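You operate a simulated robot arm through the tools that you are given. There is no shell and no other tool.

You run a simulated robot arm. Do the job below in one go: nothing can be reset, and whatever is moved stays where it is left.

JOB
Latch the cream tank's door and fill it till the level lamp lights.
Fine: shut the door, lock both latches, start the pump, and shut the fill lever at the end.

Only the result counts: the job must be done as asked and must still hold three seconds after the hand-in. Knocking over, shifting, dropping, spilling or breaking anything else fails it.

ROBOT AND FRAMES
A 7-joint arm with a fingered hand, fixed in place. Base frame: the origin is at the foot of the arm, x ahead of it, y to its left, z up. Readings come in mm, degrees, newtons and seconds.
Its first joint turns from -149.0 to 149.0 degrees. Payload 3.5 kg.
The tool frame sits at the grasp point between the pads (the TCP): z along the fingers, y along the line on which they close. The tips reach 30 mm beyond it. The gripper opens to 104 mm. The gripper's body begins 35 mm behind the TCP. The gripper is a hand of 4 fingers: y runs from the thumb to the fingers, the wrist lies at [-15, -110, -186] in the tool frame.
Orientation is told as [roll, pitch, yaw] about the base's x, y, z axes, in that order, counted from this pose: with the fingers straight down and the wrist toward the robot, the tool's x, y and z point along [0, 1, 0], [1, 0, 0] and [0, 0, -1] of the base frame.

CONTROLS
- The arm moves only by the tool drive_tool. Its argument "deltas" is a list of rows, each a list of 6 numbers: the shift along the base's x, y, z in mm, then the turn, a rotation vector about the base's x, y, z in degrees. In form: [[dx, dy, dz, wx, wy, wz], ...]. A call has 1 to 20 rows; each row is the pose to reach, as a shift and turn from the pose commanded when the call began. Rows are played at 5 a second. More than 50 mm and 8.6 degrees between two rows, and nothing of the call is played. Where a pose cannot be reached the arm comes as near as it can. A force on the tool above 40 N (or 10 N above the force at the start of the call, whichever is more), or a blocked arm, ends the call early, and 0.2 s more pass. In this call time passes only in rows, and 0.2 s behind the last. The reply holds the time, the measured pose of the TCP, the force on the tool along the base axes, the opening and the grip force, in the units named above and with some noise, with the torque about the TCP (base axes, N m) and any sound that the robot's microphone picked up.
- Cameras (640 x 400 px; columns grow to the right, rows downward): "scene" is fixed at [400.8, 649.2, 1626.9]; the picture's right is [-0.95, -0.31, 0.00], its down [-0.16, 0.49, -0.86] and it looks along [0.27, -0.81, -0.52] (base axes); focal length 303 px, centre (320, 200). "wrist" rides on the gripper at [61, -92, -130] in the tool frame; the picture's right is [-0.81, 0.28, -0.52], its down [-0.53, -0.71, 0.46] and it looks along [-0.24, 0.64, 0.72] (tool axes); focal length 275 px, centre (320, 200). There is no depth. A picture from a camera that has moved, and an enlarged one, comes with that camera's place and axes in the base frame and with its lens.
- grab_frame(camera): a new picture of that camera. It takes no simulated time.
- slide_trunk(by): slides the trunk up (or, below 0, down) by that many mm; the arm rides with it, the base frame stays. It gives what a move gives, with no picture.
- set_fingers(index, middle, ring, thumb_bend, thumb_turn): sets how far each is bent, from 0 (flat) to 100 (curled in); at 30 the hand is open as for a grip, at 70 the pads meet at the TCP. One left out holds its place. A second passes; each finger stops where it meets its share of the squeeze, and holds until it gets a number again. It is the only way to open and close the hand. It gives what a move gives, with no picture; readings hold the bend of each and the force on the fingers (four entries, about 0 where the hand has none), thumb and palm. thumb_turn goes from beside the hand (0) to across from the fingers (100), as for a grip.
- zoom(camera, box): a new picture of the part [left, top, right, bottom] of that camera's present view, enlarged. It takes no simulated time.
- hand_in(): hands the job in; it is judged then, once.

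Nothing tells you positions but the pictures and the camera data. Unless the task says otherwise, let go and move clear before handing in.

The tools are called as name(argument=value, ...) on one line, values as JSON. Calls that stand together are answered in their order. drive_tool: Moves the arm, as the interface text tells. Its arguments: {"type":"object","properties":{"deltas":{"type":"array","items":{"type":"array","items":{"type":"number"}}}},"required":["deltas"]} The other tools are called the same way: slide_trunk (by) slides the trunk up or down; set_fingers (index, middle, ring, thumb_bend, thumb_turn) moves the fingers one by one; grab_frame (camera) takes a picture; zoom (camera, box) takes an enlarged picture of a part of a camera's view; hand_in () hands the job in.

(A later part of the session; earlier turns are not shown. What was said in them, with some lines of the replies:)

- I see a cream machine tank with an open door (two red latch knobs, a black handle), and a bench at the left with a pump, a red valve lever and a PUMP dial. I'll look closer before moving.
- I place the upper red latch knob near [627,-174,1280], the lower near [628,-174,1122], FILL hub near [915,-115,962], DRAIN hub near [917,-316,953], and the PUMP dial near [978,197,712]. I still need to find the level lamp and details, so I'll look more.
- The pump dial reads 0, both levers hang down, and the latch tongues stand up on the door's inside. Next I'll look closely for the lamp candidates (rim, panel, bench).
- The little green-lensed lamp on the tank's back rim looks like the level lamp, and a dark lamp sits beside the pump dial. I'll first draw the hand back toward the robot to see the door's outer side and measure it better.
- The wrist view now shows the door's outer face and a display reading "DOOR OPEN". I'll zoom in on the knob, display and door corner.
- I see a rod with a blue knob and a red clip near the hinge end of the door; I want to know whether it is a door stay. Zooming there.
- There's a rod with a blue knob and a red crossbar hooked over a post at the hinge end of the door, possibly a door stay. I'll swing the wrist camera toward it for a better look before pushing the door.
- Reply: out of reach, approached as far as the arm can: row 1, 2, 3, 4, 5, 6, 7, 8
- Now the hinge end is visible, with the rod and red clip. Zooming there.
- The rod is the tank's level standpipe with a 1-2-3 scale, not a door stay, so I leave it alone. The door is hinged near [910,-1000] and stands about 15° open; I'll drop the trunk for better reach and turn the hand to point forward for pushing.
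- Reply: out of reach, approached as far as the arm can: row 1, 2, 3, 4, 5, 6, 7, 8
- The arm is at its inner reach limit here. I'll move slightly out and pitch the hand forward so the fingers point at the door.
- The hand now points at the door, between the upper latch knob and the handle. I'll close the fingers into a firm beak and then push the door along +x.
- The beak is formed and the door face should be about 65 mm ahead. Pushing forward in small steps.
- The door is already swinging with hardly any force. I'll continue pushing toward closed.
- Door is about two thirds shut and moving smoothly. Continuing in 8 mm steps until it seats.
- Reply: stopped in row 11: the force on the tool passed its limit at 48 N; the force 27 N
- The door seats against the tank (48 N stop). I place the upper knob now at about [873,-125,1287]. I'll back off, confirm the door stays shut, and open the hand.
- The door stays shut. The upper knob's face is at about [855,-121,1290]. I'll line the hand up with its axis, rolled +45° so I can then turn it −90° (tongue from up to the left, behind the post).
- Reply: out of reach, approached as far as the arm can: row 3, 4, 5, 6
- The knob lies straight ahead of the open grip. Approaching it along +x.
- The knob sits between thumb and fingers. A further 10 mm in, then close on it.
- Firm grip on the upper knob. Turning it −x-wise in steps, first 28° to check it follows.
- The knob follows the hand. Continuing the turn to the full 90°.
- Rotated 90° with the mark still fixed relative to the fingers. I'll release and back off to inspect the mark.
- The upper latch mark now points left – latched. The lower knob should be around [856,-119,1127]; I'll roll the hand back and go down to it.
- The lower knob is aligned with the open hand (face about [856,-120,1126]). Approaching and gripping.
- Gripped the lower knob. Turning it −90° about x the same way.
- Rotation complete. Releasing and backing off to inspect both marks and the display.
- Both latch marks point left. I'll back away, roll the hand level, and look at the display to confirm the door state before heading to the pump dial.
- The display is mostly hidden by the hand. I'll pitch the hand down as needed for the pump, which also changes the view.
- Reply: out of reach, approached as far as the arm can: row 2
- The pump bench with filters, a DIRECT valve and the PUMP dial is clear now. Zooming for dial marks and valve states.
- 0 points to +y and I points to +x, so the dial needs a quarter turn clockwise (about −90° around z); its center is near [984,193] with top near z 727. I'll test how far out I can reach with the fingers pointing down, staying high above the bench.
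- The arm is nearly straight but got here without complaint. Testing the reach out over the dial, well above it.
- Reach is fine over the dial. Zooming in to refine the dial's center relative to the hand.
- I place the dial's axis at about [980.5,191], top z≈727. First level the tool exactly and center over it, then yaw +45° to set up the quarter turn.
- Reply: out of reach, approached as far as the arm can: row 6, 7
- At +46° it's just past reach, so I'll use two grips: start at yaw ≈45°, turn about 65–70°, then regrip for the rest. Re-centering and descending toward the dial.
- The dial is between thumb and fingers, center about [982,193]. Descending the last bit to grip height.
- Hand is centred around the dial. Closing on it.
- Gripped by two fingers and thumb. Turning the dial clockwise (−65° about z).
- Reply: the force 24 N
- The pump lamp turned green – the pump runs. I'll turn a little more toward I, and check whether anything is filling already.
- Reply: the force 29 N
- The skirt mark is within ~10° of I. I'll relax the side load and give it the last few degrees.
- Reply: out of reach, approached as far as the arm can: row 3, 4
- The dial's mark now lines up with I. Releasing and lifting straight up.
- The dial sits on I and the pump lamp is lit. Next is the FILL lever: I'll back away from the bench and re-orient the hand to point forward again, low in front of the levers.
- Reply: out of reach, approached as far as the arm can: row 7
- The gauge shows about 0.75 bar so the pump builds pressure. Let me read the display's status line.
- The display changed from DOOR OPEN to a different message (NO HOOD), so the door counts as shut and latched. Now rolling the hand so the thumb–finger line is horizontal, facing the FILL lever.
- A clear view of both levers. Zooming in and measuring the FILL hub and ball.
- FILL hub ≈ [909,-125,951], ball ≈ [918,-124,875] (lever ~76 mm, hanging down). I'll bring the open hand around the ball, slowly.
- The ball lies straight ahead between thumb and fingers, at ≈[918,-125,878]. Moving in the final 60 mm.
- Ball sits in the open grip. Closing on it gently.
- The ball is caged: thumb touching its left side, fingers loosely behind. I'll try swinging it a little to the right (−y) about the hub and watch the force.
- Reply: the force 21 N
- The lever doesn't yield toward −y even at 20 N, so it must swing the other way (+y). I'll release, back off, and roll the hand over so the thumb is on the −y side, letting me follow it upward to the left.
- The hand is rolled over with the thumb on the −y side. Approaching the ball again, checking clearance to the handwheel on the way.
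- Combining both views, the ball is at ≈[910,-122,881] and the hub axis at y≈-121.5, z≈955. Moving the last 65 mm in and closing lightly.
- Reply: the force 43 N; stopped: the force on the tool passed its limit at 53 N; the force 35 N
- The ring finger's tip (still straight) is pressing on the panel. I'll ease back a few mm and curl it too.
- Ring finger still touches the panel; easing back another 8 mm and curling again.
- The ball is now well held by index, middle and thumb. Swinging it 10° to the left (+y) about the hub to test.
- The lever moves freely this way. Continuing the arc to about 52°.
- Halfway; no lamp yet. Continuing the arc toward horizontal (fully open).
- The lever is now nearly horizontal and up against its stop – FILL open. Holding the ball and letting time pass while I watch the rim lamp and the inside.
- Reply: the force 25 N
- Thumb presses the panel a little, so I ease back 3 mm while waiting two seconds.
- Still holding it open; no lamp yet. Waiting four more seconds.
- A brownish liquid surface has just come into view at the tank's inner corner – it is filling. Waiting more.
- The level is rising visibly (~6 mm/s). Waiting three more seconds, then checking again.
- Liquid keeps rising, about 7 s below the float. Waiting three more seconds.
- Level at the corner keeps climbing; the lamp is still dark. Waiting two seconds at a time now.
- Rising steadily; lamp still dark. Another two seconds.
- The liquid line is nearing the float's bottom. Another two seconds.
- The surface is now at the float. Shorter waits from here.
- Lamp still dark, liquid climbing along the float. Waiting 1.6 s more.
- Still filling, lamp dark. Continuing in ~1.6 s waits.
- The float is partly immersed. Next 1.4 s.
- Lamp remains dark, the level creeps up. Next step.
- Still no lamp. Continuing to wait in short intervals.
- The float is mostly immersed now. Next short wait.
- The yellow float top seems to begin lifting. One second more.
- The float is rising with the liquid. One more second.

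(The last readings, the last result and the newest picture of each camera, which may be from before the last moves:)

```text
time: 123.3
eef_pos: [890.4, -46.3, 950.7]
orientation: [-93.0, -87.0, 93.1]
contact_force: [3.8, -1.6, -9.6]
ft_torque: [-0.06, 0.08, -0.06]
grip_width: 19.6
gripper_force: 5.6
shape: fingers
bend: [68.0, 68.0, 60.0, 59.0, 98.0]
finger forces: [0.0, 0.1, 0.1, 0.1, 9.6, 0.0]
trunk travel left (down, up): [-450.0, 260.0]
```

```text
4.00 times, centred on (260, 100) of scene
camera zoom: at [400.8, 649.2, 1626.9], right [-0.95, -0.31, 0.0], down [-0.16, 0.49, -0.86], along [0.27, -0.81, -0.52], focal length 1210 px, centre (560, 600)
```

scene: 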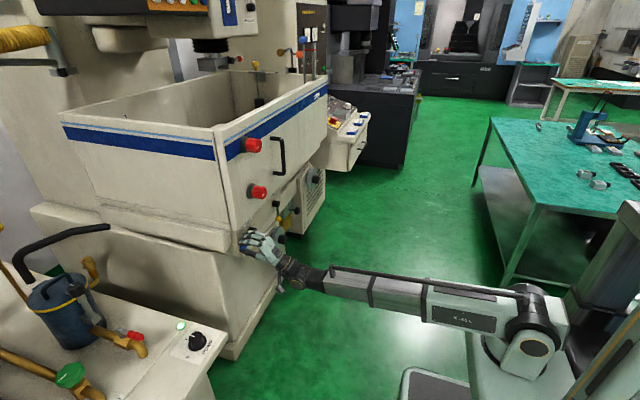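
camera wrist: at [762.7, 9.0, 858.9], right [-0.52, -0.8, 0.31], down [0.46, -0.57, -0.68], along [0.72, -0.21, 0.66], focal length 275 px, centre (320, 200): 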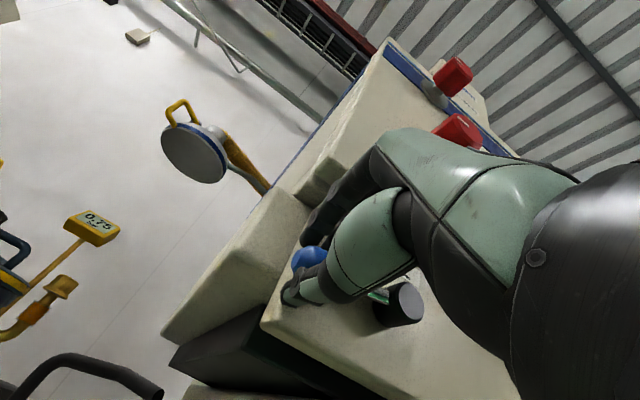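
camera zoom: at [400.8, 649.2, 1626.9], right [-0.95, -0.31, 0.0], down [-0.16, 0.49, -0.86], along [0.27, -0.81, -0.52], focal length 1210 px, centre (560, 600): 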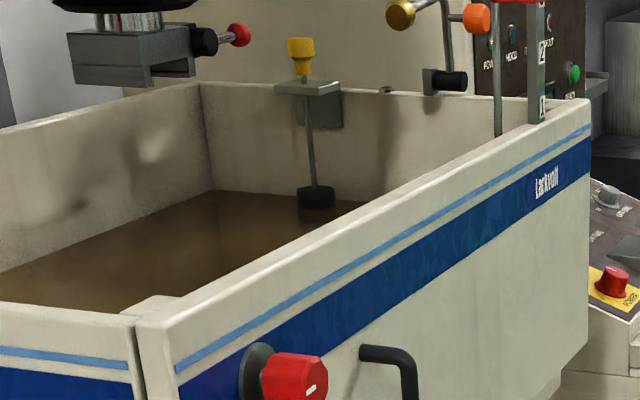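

Float keeps rising; lamp still dark. Next second.

drive_tool(deltas=[[0, 0, 0, 0, 0, 0], [0, 0, 0, 0, 0, 0], [0, 0, 0, 0, 0, 0], [0, 0, 0, 0, 0, 0]])

zoom(camera="scene", box=[180, 50, 340, 150])

```text
time: 124.3
eef_pos: [890.9, -47.0, 950.7]
orientation: [-93.0, -87.0, 93.1]
contact_force: [4.3, -2.1, -9.1]
ft_torque: [-0.07, 0.1, -0.08]
grip_width: 19.7
gripper_force: 4.5
shape: fingers
bend: [68.0, 68.0, 60.0, 59.0, 98.0]
finger forces: [0.0, 0.1, 0.1, 0.0, 9.6, 0.0]
trunk travel left (down, up): [-450.0, 260.0]
```

```text
4.00 times, centred on (260, 100) of scene
camera zoom: at [400.8, 649.2, 1626.9], right [-0.95, -0.31, 0.0], down [-0.16, 0.49, -0.86], along [0.27, -0.81, -0.52], focal length 1210 px, centre (560, 600)
```

zoom: 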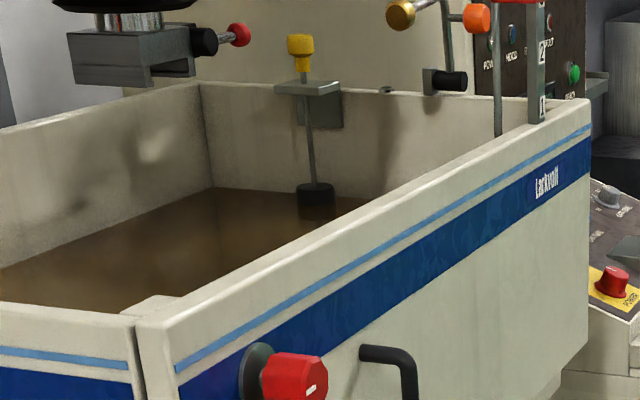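

Continuing in one-second steps; lamp still dark.

drive_tool(deltas=[[0, 0, 0, 0, 0, 0], [0, 0, 0, 0, 0, 0], [0, 0, 0, 0, 0, 0], [0, 0, 0, 0, 0, 0], [0, 0, 0, 0, 0, 0]])

zoom(camera="scene", box=[180, 50, 340, 150])

```text
time: 125.5
eef_pos: [891.6, -45.6, 951.0]
orientation: [-92.9, -87.1, 93.1]
contact_force: [4.3, -1.0, -9.5]
ft_torque: [-0.03, 0.08, -0.02]
grip_width: 19.8
gripper_force: 4.5
shape: fingers
bend: [68.0, 68.0, 60.0, 59.0, 98.0]
finger forces: [0.1, 0.0, 0.0, 0.0, 9.6, 0.0]
trunk travel left (down, up): [-450.0, 260.0]
```

```text
4.00 times, centred on (260, 100) of scene
camera zoom: at [400.8, 649.2, 1626.9], right [-0.95, -0.31, 0.0], down [-0.16, 0.49, -0.86], along [0.27, -0.81, -0.52], focal length 1210 px, centre (560, 600)
```

zoom: 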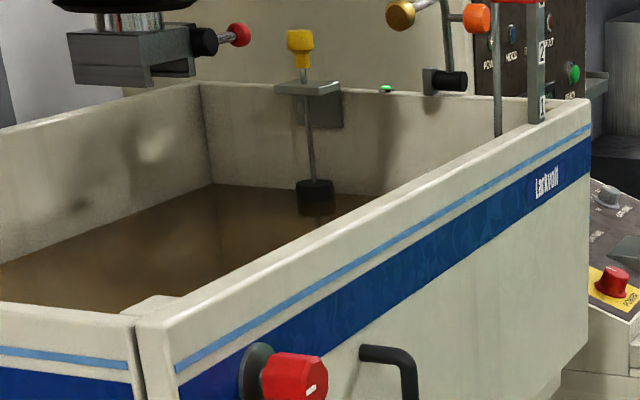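

The rim lamp has turned bright green – level reached. Swinging the FILL lever back down to shut now.

drive_tool(deltas=[[0, -1, -9.2, -7, 0, 0], [0, -3.2, -18.1, -14, 0, 0], [0, -6.4, -26.8, -21, 0, 0], [0, -10.7, -34.9, -28, 0, 0], [0, -15.9, -42.5, -35, 0, 0], [0, -22, -49.5, -42, 0, 0], [0, -29, -55.6, -49, 0, 0], [0, -36.6, -60.8, -56, 0, 0], [0, -44.8, -65.1, -63, 0, 0], [0, -53.4, -68.3, -70, 0, 0], [0, -62.4, -70.5, -77, 0, 0], [0, -71.5, -71.5, -84, 0, 0], [0, -78, -71.6, -89, 0, 0]])

zoom(camera="scene", box=[225, 205, 305, 255])

zoom(camera="scene", box=[180, 50, 340, 150])

grab_frame(camera="wrist")

```text
time: 128.3
eef_pos: [890.9, -123.2, 881.4]
orientation: [-89.9, 2.1, 90.3]
contact_force: [-0.6, 7.3, 1.8]
ft_torque: [0.05, -0.03, 0.27]
grip_width: 17.0
gripper_force: 4.7
shape: fingers
bend: [62.0, 66.0, 60.0, 66.0, 97.0]
finger forces: [5.1, 2.6, 0.0, 0.0, 1.8, 0.1]
trunk travel left (down, up): [-450.0, 260.0]
```

```text
8.00 times, centred on (265, 230) of scene
camera zoom: at [400.8, 649.2, 1626.9], right [-0.95, -0.31, 0.0], down [-0.16, 0.49, -0.86], along [0.27, -0.81, -0.52], focal length 2421 px, centre (760, -40)
```

zoom: 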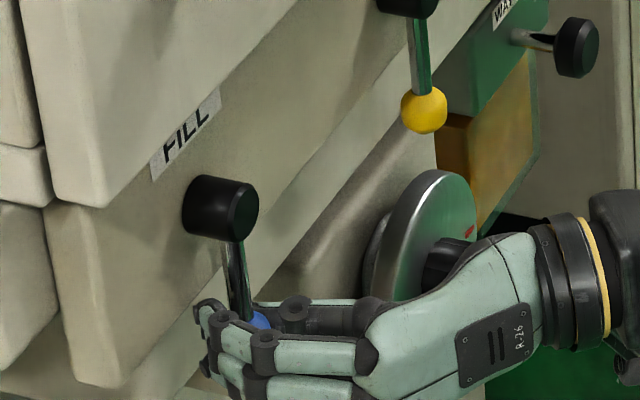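

```text
4.00 times, centred on (260, 100) of scene
camera zoom: at [400.8, 649.2, 1626.9], right [-0.95, -0.31, 0.0], down [-0.16, 0.49, -0.86], along [0.27, -0.81, -0.52], focal length 1210 px, centre (560, 600)
```

zoom: 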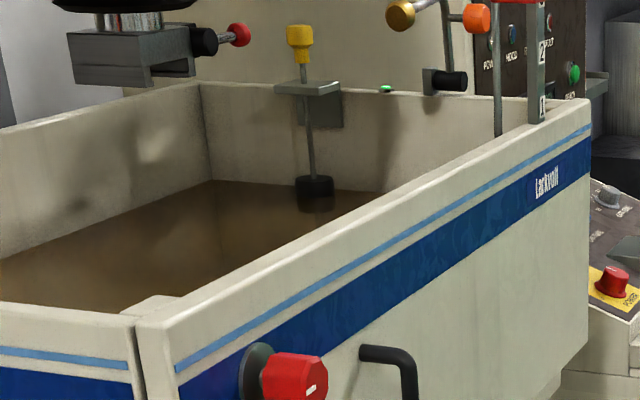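

```text
taken
camera wrist: at [761.1, -218.5, 825.2], right [-0.52, 0.3, 0.8], down [0.46, -0.69, 0.56], along [0.72, 0.66, 0.22], focal length 275 px, centre (320, 200)
```

wrist: 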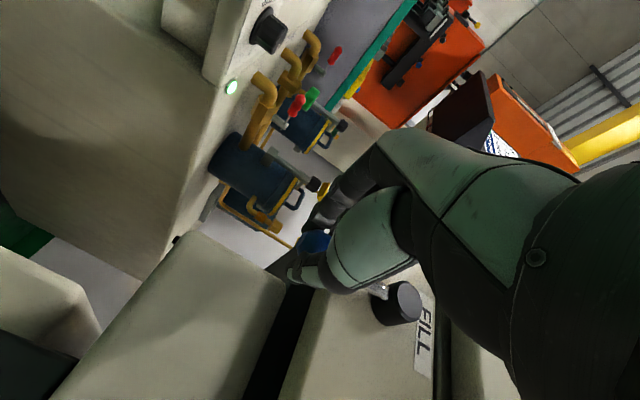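

The lever is down again and the lamp stays lit. I'll press a touch further against the closed stop to be sure.

drive_tool(deltas=[[0, -3, 0, 0, 0, 0], [0, -6, 0, 0, 0, 0], [0, -8, 0, 0, 0, 0]])

zoom(camera="scene", box=[225, 205, 305, 255])

zoom(camera="scene", box=[256, 60, 296, 85])

```text
time: 129.1
eef_pos: [889.5, -129.3, 880.3]
orientation: [-89.9, 2.1, 90.4]
contact_force: [-1.7, 17.1, 4.7]
ft_torque: [0.1, -0.1, 0.43]
grip_width: 20.6
gripper_force: 7.6
shape: fingers
bend: [57.0, 62.0, 60.0, 68.0, 97.0]
finger forces: [9.5, 5.5, 0.0, 0.1, 0.1, 0.0]
trunk travel left (down, up): [-450.0, 260.0]
```

```text
8.00 times, centred on (265, 230) of scene
camera zoom: at [400.8, 649.2, 1626.9], right [-0.95, -0.31, 0.0], down [-0.16, 0.49, -0.86], along [0.27, -0.81, -0.52], focal length 2421 px, centre (760, -40)
```

zoom: 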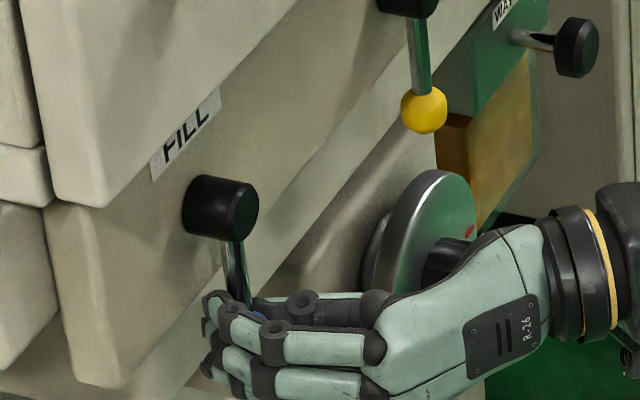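

```text
16.00 times, centred on (276, 72) of scene
camera zoom: at [400.8, 649.2, 1626.9], right [-0.95, -0.31, 0.0], down [-0.16, 0.49, -0.86], along [0.27, -0.81, -0.52], focal length 4841 px, centre (1024, 2240)
```

zoom: 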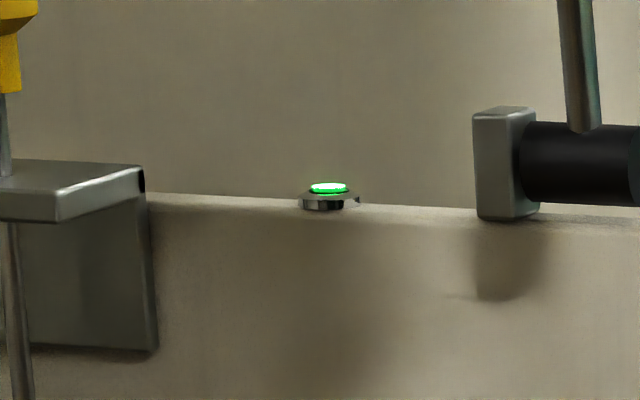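

The lamp is lit and the lever sits firmly at its closed stop. Opening the hand and withdrawing straight back.

set_fingers(index=30, middle=30, ring=30, thumb_bend=30)

drive_tool(deltas=[[-10, 3, 0, 0, 0, 0], [-25, 5, 0, 0, 0, 0], [-45, 5, 0, 0, 0, 0], [-70, 5, 0, 0, 0, 0], [-95, 5, 0, 0, 0, 0], [-120, 5, 0, 0, 0, 0], [-150, 5, 0, 0, 0, 0]])

grab_frame(camera="scene")

zoom(camera="scene", box=[215, 195, 335, 270])

zoom(camera="scene", box=[180, 50, 340, 150])

```text
time: 130.1
eef_pos: [890.0, -132.2, 879.2]
orientation: [-90.0, 2.0, 90.2]
contact_force: [-0.2, 0.0, 0.7]
ft_torque: [0.02, 0.0, 0.0]
grip_width: 102.8
gripper_force: 0.1
shape: fingers
bend: [30.0, 30.0, 30.0, 30.0, 97.0]
finger forces: [0.0, 0.0, 0.0, 0.1, 0.0, 0.1]
trunk travel left (down, up): [-450.0, 260.0]
```

```text
time: 131.7
eef_pos: [740.9, -126.6, 880.7]
orientation: [-89.9, 2.0, 90.3]
contact_force: [0.3, -0.4, 0.3]
ft_torque: [0.0, 0.02, 0.01]
grip_width: 102.8
gripper_force: 0.1
shape: fingers
bend: [30.0, 30.0, 30.0, 30.0, 97.0]
finger forces: [0.0, 0.0, 0.1, 0.1, 0.0, 0.0]
trunk travel left (down, up): [-450.0, 260.0]
```

```text
taken
```

scene: 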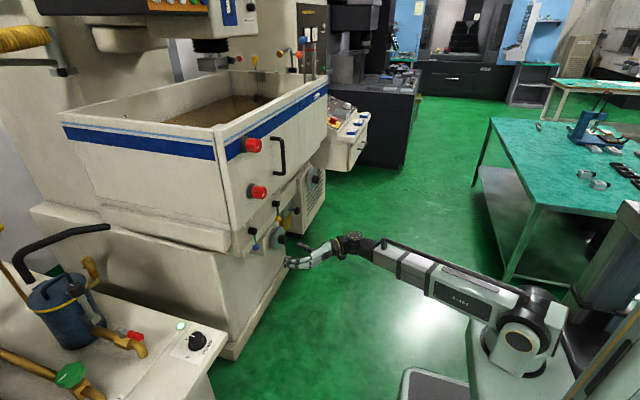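

```text
5.33 times, centred on (275, 232) of scene
camera zoom: at [400.8, 649.2, 1626.9], right [-0.95, -0.31, 0.0], down [-0.16, 0.49, -0.86], along [0.27, -0.81, -0.52], focal length 1614 px, centre (560, 27)
```

zoom: 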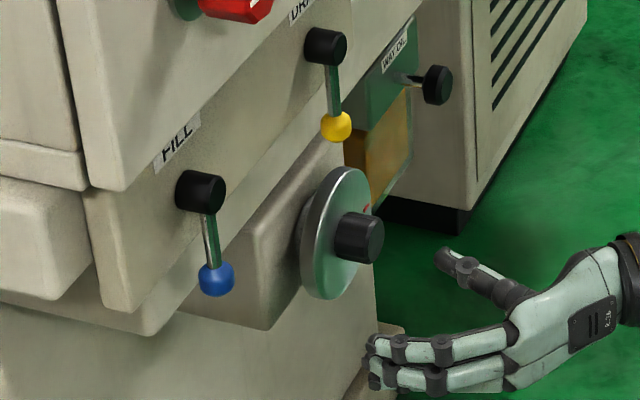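

```text
4.00 times, centred on (260, 100) of scene
camera zoom: at [400.8, 649.2, 1626.9], right [-0.95, -0.31, 0.0], down [-0.16, 0.49, -0.86], along [0.27, -0.81, -0.52], focal length 1210 px, centre (560, 600)
```

zoom: 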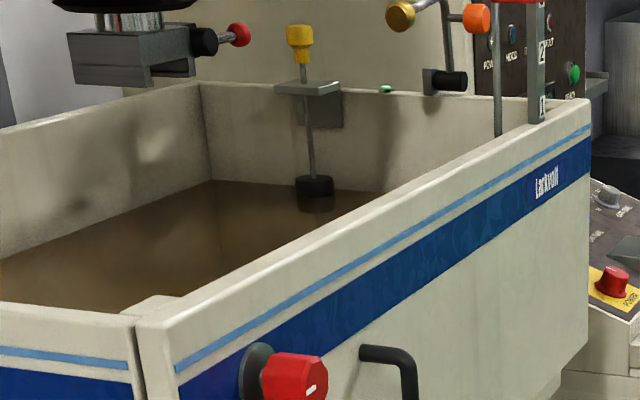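

All controls look as required: both latches left, pump lamp on, FILL lever down, level lamp lit. I'll wait a few seconds clear of everything to check the state holds.

drive_tool(deltas=[[-10, 0, 5, 0, 0, 0], [-20, 0, 10, 0, 0, 0], [-30, 0, 15, 0, 0, 0], [-30, 0, 15, 0, 0, 0], [-30, 0, 15, 0, 0, 0], [-30, 0, 15, 0, 0, 0], [-30, 0, 15, 0, 0, 0], [-30, 0, 15, 0, 0, 0], [-30, 0, 15, 0, 0, 0], [-30, 0, 15, 0, 0, 0], [-30, 0, 15, 0, 0, 0], [-30, 0, 15, 0, 0, 0], [-30, 0, 15, 0, 0, 0], [-30, 0, 15, 0, 0, 0], [-30, 0, 15, 0, 0, 0], [-30, 0, 15, 0, 0, 0]])

zoom(camera="scene", box=[180, 50, 340, 150])

zoom(camera="scene", box=[200, 130, 360, 230])

zoom(camera="scene", box=[120, 290, 240, 365])

```text
time: 135.1
eef_pos: [709.8, -127.5, 895.5]
orientation: [-90.0, 2.1, 90.2]
contact_force: [1.5, 0.0, 0.1]
ft_torque: [0.0, 0.01, 0.03]
grip_width: 102.6
gripper_force: 0.1
shape: fingers
bend: [30.0, 30.0, 30.0, 30.0, 97.0]
finger forces: [0.0, 0.0, 0.1, 0.0, 0.1, 0.0]
trunk travel left (down, up): [-450.0, 260.0]
```

```text
4.00 times, centred on (260, 100) of scene
camera zoom: at [400.8, 649.2, 1626.9], right [-0.95, -0.31, 0.0], down [-0.16, 0.49, -0.86], along [0.27, -0.81, -0.52], focal length 1210 px, centre (560, 600)
```

zoom: 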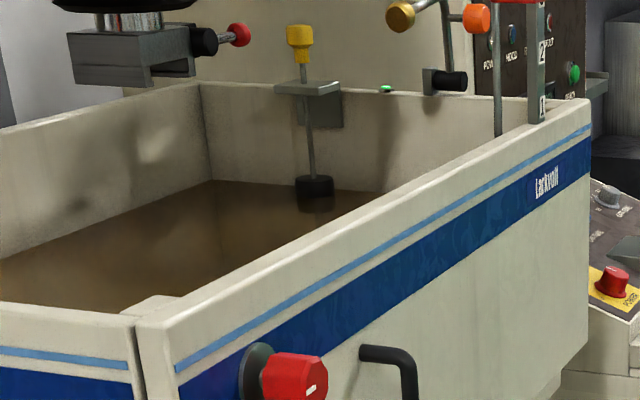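

```text
4.00 times, centred on (280, 180) of scene
camera zoom: at [400.8, 649.2, 1626.9], right [-0.95, -0.31, 0.0], down [-0.16, 0.49, -0.86], along [0.27, -0.81, -0.52], focal length 1210 px, centre (480, 280)
```

zoom: 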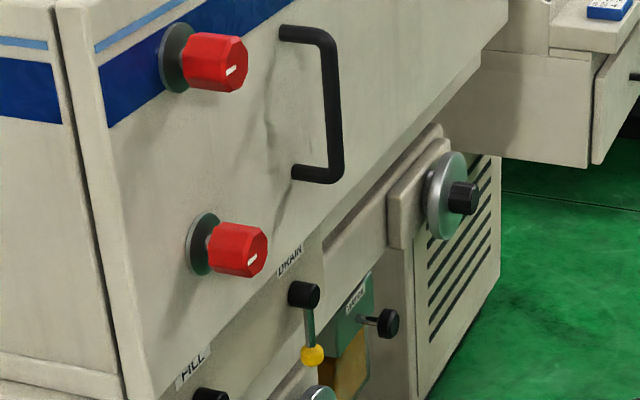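

```text
5.33 times, centred on (180, 328) of scene
camera zoom: at [400.8, 649.2, 1626.9], right [-0.95, -0.31, 0.0], down [-0.16, 0.49, -0.86], along [0.27, -0.81, -0.52], focal length 1614 px, centre (1067, -480)
```

zoom: 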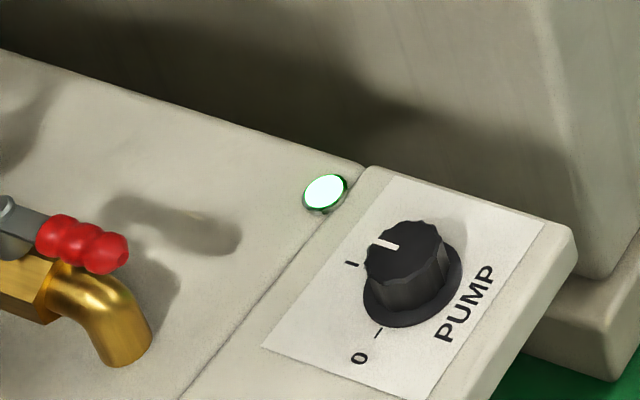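

The level is steady and the level lamp stays lit. The pump runs, both latches are locked, the FILL lever is shut, and the hand is clear. Handing in.

hand_in()

```text
The job is handed in.
```

The cream tank's door is shut and both latches are locked. The tank is filled to the point where the level lamp lit, and I have handed the job in.

- **Door and latches:** the display dropped its "DOOR OPEN" message once both latches were turned.
- **Pump:** the PUMP dial is on I, its lamp is lit, and it is still running.
- **Fill:** I opened the FILL lever, held it until the green lamp on the tank's back rim came on, then closed it against its stop.
- **State before handing in:** I waited over three seconds after withdrawing the hand. The level stayed put and the lamp stayed lit.

I took the green lamp on the back rim to be the level lamp. It has no label, but it lit as the float rose with the liquid.

While lining up on the FILL lever, one fingertip pressed on the front panel behind it at about 50 N. I backed off, and nothing looked moved or damaged.
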